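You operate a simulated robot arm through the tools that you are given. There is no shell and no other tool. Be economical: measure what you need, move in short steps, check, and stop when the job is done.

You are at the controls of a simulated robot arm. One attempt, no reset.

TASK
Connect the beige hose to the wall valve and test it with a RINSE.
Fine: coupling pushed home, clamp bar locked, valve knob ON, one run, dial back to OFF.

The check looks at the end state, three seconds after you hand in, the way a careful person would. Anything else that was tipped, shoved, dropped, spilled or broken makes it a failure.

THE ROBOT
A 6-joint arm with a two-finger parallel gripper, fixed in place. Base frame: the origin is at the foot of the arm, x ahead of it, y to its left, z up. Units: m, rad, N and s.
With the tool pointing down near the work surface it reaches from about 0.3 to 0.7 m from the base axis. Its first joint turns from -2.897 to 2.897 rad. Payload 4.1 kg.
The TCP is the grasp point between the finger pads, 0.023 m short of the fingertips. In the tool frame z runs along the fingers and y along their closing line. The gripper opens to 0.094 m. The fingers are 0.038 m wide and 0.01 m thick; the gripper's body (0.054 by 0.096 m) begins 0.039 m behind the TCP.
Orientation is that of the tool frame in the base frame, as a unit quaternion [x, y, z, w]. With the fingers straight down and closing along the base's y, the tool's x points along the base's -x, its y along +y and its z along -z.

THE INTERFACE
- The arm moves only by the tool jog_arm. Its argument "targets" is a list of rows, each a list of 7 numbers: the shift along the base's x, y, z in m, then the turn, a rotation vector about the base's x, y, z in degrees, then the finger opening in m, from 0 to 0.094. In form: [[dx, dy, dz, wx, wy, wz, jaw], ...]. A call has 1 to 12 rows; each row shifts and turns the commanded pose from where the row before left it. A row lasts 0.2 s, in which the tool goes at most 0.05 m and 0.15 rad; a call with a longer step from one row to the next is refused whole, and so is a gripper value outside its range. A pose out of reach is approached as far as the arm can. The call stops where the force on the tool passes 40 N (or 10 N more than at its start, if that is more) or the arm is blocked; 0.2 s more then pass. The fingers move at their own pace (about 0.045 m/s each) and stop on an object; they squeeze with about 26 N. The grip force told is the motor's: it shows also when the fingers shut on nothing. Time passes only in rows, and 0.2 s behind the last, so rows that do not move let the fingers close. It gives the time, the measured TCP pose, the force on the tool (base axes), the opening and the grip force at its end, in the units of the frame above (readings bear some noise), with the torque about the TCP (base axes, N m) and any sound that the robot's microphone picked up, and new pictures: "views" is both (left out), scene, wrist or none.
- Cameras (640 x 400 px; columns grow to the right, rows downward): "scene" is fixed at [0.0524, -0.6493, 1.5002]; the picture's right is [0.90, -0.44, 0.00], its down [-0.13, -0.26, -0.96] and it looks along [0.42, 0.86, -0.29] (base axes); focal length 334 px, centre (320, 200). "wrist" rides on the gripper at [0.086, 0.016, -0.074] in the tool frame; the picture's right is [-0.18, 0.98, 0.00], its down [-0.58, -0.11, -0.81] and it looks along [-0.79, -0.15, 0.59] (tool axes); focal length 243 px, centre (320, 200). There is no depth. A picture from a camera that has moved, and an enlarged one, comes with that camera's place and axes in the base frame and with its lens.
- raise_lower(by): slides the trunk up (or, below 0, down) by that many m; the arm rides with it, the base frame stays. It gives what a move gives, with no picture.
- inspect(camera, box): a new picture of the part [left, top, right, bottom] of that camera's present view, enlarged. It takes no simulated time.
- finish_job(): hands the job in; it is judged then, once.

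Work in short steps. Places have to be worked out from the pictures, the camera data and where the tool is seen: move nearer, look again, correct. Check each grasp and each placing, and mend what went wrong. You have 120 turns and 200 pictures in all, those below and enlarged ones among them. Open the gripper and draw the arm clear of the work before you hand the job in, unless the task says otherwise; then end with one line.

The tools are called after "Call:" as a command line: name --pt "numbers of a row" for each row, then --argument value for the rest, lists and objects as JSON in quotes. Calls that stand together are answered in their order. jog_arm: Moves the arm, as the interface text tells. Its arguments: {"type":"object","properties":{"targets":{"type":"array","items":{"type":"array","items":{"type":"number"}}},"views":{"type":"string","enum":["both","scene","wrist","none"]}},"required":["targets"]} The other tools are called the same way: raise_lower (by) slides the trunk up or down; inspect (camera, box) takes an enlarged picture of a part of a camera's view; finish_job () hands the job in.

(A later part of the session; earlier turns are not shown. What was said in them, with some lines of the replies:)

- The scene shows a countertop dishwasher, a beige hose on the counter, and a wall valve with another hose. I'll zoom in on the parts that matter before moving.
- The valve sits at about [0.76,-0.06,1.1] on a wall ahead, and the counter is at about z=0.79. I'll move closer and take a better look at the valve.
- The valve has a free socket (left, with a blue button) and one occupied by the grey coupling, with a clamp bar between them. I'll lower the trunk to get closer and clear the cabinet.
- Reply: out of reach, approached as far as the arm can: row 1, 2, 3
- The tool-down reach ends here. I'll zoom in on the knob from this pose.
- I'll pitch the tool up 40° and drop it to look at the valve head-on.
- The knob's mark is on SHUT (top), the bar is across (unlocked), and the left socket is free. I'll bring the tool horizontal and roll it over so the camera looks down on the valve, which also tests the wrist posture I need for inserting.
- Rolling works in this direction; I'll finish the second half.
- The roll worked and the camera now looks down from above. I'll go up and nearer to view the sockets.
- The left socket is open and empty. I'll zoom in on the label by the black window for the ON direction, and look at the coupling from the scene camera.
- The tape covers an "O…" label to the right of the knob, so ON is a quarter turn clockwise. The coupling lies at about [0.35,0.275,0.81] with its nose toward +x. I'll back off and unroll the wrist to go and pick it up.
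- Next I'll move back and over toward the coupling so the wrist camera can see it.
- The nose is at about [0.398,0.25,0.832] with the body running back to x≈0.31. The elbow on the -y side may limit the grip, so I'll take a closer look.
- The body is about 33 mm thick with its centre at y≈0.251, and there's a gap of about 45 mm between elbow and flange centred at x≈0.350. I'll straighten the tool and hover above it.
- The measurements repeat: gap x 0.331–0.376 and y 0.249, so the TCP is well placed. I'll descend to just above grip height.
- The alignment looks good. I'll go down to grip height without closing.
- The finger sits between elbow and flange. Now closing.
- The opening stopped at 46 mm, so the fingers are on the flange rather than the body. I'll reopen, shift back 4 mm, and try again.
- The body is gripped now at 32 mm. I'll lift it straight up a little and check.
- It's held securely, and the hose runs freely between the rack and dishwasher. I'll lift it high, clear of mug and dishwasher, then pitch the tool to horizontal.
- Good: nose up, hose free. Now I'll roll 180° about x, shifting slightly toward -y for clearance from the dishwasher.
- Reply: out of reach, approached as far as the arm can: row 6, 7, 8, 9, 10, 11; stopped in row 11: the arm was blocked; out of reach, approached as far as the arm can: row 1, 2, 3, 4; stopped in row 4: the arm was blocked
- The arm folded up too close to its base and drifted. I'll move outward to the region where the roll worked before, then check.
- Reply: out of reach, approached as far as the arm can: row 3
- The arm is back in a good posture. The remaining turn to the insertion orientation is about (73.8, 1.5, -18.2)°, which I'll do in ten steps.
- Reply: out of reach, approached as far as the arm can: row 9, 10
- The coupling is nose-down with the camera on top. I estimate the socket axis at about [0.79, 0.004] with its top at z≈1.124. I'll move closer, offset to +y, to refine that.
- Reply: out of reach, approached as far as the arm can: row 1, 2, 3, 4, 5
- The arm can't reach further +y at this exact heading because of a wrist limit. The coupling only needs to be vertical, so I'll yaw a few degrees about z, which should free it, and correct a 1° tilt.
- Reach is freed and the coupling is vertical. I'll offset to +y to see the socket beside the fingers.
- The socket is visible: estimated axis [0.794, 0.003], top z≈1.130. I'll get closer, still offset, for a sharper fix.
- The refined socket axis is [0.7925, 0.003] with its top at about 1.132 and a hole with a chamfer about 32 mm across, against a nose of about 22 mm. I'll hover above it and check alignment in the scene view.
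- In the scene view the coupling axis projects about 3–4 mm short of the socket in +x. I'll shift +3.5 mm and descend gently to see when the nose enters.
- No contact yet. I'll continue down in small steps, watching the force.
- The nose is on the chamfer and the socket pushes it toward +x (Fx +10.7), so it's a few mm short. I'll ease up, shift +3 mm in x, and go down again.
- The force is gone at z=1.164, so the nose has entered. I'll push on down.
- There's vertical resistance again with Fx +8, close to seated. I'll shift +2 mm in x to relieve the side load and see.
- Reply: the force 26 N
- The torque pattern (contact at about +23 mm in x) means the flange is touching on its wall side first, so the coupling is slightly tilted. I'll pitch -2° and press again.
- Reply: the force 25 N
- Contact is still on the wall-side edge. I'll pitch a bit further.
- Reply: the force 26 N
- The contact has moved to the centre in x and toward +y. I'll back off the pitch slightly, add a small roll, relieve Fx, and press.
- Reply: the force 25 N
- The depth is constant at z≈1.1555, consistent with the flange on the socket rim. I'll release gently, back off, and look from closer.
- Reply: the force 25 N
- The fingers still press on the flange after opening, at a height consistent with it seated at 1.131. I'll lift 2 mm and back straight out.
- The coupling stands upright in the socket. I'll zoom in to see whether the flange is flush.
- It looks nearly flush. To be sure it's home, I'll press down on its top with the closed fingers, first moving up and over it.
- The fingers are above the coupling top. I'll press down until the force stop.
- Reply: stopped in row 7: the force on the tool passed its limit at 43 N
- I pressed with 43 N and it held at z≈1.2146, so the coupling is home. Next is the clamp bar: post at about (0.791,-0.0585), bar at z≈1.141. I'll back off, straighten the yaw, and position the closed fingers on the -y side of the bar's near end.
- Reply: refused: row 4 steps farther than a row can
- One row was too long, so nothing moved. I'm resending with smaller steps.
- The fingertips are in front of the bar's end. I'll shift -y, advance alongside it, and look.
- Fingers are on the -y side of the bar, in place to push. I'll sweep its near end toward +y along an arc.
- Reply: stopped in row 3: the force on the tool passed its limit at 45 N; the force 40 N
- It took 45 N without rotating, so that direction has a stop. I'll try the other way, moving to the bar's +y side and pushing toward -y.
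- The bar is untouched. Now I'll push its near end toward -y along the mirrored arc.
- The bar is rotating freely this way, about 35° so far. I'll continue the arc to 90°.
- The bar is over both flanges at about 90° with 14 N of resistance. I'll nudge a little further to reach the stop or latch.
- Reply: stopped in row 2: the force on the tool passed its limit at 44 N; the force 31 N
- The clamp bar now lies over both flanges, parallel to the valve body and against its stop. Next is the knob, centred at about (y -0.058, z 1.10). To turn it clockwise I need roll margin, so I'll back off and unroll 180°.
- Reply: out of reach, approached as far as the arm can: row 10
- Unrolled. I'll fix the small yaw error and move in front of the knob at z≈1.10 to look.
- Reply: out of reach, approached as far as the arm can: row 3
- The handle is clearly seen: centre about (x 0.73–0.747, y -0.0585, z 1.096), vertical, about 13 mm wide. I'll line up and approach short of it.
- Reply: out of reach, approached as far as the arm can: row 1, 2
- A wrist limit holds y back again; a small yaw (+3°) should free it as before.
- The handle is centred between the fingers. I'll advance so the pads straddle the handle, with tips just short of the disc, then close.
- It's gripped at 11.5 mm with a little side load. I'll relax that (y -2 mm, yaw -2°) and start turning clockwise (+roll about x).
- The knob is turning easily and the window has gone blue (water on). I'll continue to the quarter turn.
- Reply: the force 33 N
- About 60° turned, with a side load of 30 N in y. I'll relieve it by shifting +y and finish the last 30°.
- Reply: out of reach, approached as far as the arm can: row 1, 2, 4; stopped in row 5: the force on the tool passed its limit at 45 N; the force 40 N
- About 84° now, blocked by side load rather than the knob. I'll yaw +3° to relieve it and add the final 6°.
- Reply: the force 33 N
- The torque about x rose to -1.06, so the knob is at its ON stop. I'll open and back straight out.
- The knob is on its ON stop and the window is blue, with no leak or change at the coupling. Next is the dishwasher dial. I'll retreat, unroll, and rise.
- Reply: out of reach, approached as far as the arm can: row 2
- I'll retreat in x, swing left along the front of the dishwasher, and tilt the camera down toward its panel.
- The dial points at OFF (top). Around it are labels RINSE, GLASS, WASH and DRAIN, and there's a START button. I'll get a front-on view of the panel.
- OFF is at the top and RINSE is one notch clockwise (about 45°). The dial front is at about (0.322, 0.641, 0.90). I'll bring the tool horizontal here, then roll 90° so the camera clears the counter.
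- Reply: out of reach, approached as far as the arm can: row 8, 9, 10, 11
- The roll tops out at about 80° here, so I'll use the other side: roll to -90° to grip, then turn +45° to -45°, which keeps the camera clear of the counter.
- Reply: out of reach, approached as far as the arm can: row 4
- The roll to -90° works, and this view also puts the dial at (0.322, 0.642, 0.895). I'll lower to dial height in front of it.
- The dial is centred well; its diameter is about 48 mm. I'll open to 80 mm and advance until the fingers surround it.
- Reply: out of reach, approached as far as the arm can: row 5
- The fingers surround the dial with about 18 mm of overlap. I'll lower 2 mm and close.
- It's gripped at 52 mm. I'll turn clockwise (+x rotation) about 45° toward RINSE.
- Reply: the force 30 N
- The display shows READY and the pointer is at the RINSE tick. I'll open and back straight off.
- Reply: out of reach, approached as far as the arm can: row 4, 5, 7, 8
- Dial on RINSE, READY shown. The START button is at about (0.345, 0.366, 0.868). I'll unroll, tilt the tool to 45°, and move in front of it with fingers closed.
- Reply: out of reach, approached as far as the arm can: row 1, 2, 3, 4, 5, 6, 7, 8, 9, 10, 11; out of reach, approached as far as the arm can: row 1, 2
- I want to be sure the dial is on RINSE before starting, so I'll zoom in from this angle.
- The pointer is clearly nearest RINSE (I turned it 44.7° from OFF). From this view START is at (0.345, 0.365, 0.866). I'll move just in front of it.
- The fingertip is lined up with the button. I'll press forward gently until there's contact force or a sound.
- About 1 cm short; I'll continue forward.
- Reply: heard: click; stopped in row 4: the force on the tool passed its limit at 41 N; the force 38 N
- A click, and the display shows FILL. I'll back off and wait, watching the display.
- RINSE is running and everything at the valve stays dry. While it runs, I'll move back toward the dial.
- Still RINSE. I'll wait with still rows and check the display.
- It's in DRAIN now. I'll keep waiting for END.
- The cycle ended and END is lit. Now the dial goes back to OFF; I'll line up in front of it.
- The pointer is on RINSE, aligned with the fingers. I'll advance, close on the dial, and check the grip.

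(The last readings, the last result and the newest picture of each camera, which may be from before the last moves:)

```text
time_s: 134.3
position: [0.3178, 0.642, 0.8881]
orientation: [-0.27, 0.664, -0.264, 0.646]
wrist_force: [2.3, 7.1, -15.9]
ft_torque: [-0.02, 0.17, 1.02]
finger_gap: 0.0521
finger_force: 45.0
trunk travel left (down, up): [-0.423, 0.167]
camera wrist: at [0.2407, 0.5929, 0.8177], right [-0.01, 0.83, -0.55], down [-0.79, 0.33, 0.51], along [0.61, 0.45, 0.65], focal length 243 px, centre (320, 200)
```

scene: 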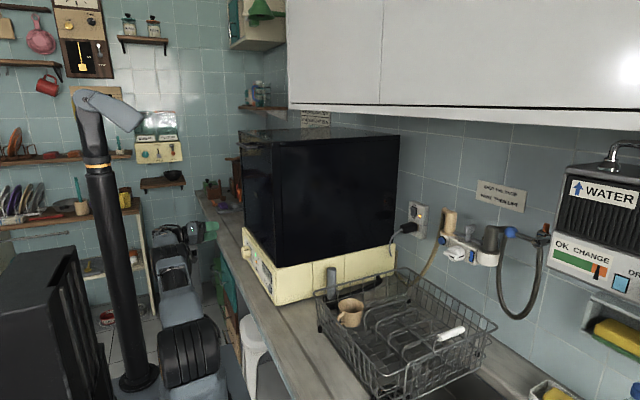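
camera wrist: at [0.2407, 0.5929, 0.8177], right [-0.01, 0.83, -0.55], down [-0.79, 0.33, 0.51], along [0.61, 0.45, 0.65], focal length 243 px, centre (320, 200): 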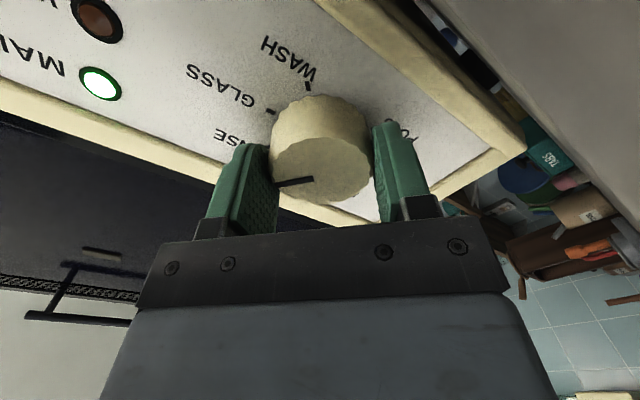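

Gripped. Turning back 45° to OFF.

Call:
jog_arm --pt "0 0 -0.001 -7.5 0 0 0.0" --pt "0 0 -0.001 -7.5 0 0 0.0" --pt "0 0 0 -7.5 0 0 0.0" --pt "0 0 0 -7.5 0 0 0.0" --pt "0 0 0 -7.5 0 0 0.0" --pt "0 0 0 -7.5 0 0 0.0" --pt "0 0 0 0 0 0 0.0" --views "wrist"

Call:
inspect --camera "wrist" --box '[180, 60, 480, 240]'

Call:
inspect --camera "scene" --box '[235, 240, 315, 320]'

```text
time_s: 135.9
position: [0.3172, 0.6377, 0.8893]
orientation: [-0.497, 0.512, -0.496, 0.495]
wrist_force: [7.9, 25.0, 3.7]
ft_torque: [0.03, 0.09, 0.16]
finger_gap: 0.0514
finger_force: 45.2
out of reach, approached as far as the arm can: row 4
trunk travel left (down, up): [-0.423, 0.167]
camera wrist: at [0.2407, 0.5533, 0.8738], right [-0.01, 0.2, -0.98], down [-0.79, 0.59, 0.13], along [0.61, 0.78, 0.15], focal length 243 px, centre (320, 200)
```

wrist: 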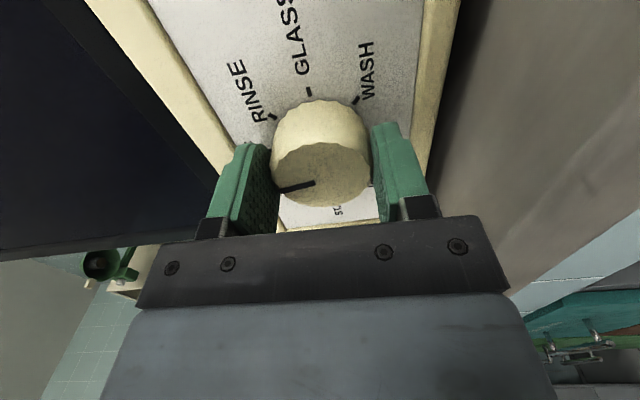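

```text
2.13 times, centred on (330, 150) of wrist
camera zoom: at [0.2407, 0.5533, 0.8738], right [-0.01, 0.2, -0.98], down [-0.79, 0.59, 0.13], along [0.61, 0.78, 0.15], focal length 518 px, centre (299, 307)
```

zoom: 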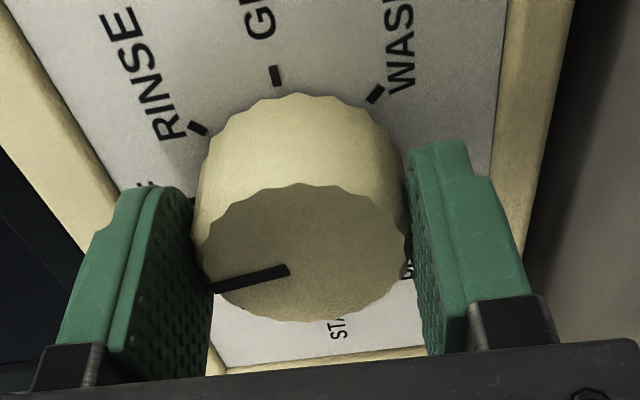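

```text
5.00 times, centred on (275, 280) of scene
camera zoom: at [0.0524, -0.6493, 1.5002], right [0.9, -0.44, 0.0], down [-0.13, -0.26, -0.96], along [0.42, 0.86, -0.29], focal length 1672 px, centre (545, -200)
```

zoom: 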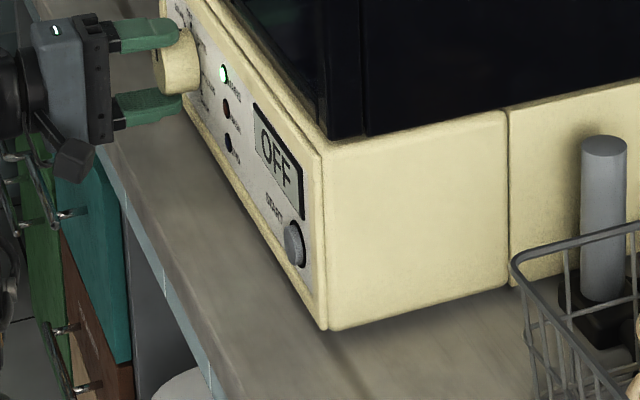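

The display reads OFF; the pointer is a few degrees past centre. I'll ease it back 5°, release, and back off.

Call:
jog_arm --pt "0 0 0 5 0 0 0.0" --pt "0 0 0 0 0 0 0.0" --pt "0 0 0 0 0 0 0.065" --pt "0 0 0 0 0 0 0.08" --pt "0 0 0 0 0 0 0.08" --pt "-0.03 0 0 0 0 0 0.08" --pt "-0.04 0 0 0 0 0 0.08" --pt "-0.03 0 0 0 0 0 0.08" --views "wrist"

Call:
inspect --camera "wrist" --box '[220, 0, 420, 160]'

Call:
inspect --camera "scene" --box '[235, 240, 315, 320]'

```text
time_s: 137.7
position: [0.2177, 0.6405, 0.8869]
orientation: [-0.472, 0.535, -0.474, 0.516]
wrist_force: [0.9, 0.5, -0.4]
ft_torque: [0.02, -0.01, -0.01]
finger_gap: 0.08
finger_force: 0.0
out of reach, approached as far as the arm can: row 7
trunk travel left (down, up): [-0.423, 0.167]
camera wrist: at [0.1404, 0.5565, 0.8643], right [-0.01, 0.29, -0.96], down [-0.79, 0.58, 0.18], along [0.61, 0.76, 0.22], focal length 243 px, centre (320, 200)
```

wrist: 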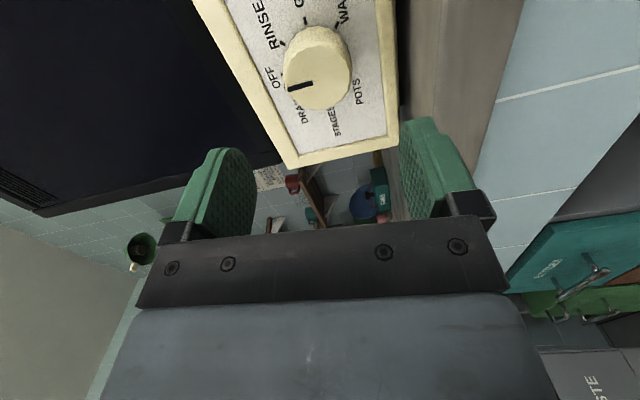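

```text
2.50 times, centred on (320, 80) of wrist
camera zoom: at [0.1404, 0.5565, 0.8643], right [-0.01, 0.29, -0.96], down [-0.79, 0.58, 0.18], along [0.61, 0.76, 0.22], focal length 606 px, centre (320, 500)
```

zoom: 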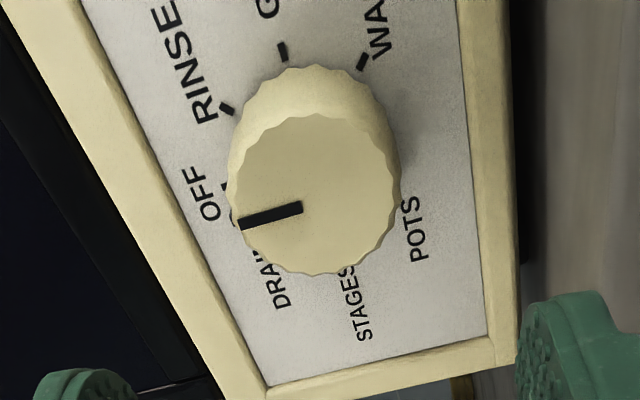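

```text
5.00 times, centred on (275, 280) of scene
camera zoom: at [0.0524, -0.6493, 1.5002], right [0.9, -0.44, 0.0], down [-0.13, -0.26, -0.96], along [0.42, 0.86, -0.29], focal length 1672 px, centre (545, -200)
```

zoom: 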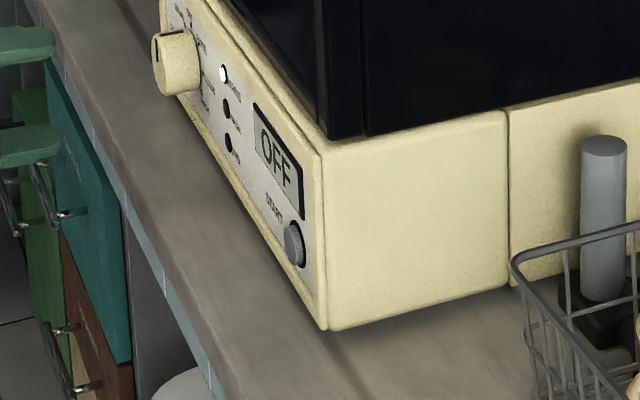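

The dial is back on OFF. I'll draw the arm clear and do a last check of the valve and surroundings.

Call:
jog_arm --pt "-0.01 0 0.03 0 0 0 0.08" --pt "-0.01 0 0.04 0 0 0 0.08" --pt "0 0 0.04 0 0 0 0.08" --pt "0 0 0 0 0 0 0.08" --views "scene"

Call:
inspect --camera "scene" --box '[310, 190, 520, 350]'

Call:
inspect --camera "scene" --box '[430, 200, 510, 270]'

```text
time_s: 138.7
position: [0.1943, 0.6464, 1.001]
orientation: [-0.472, 0.535, -0.474, 0.516]
wrist_force: [-0.1, 0.0, 0.5]
ft_torque: [0.0, 0.0, 0.0]
finger_gap: 0.08
finger_force: 0.2
out of reach, approached as far as the arm can: row 1
trunk travel left (down, up): [-0.423, 0.167]
```

scene: 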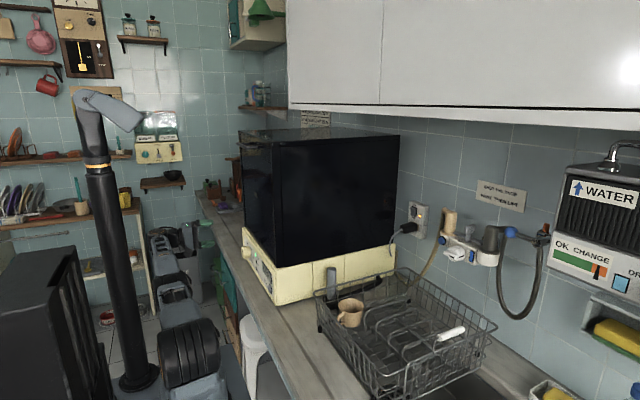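

```text
2.50 times, centred on (415, 270) of scene
camera zoom: at [0.0524, -0.6493, 1.5002], right [0.9, -0.44, 0.0], down [-0.13, -0.26, -0.96], along [0.42, 0.86, -0.29], focal length 836 px, centre (82, 25)
```

zoom: 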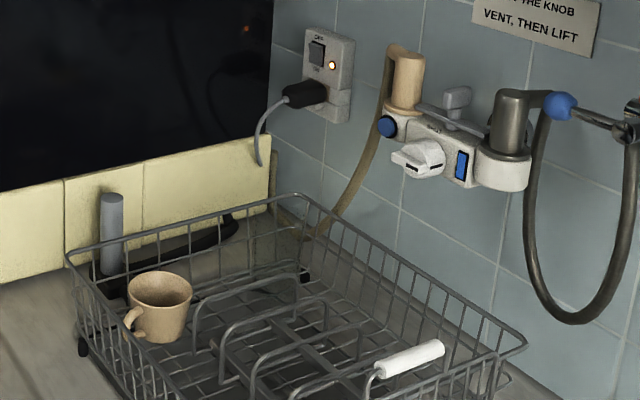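

```text
5.71 times, centred on (470, 235) of scene
camera zoom: at [0.0524, -0.6493, 1.5002], right [0.9, -0.44, 0.0], down [-0.13, -0.26, -0.96], along [0.42, 0.86, -0.29], focal length 1911 px, centre (-537, 0)
```

zoom: 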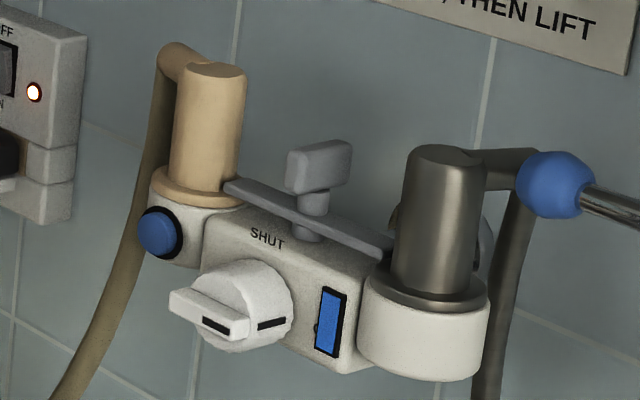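

The coupling is seated and clamped, the knob is ON, the window is blue, the dial is at OFF after one RINSE, nothing else is disturbed, and the arm is clear. Handing in.

Call:
finish_job

```text
The job is handed in.
```

The beige hose is connected to the free socket of the wall valve: coupling pushed home, clamp bar locked, knob ON. One RINSE ran through to END with no leak visible, the dial is back on OFF, and nothing else was disturbed.
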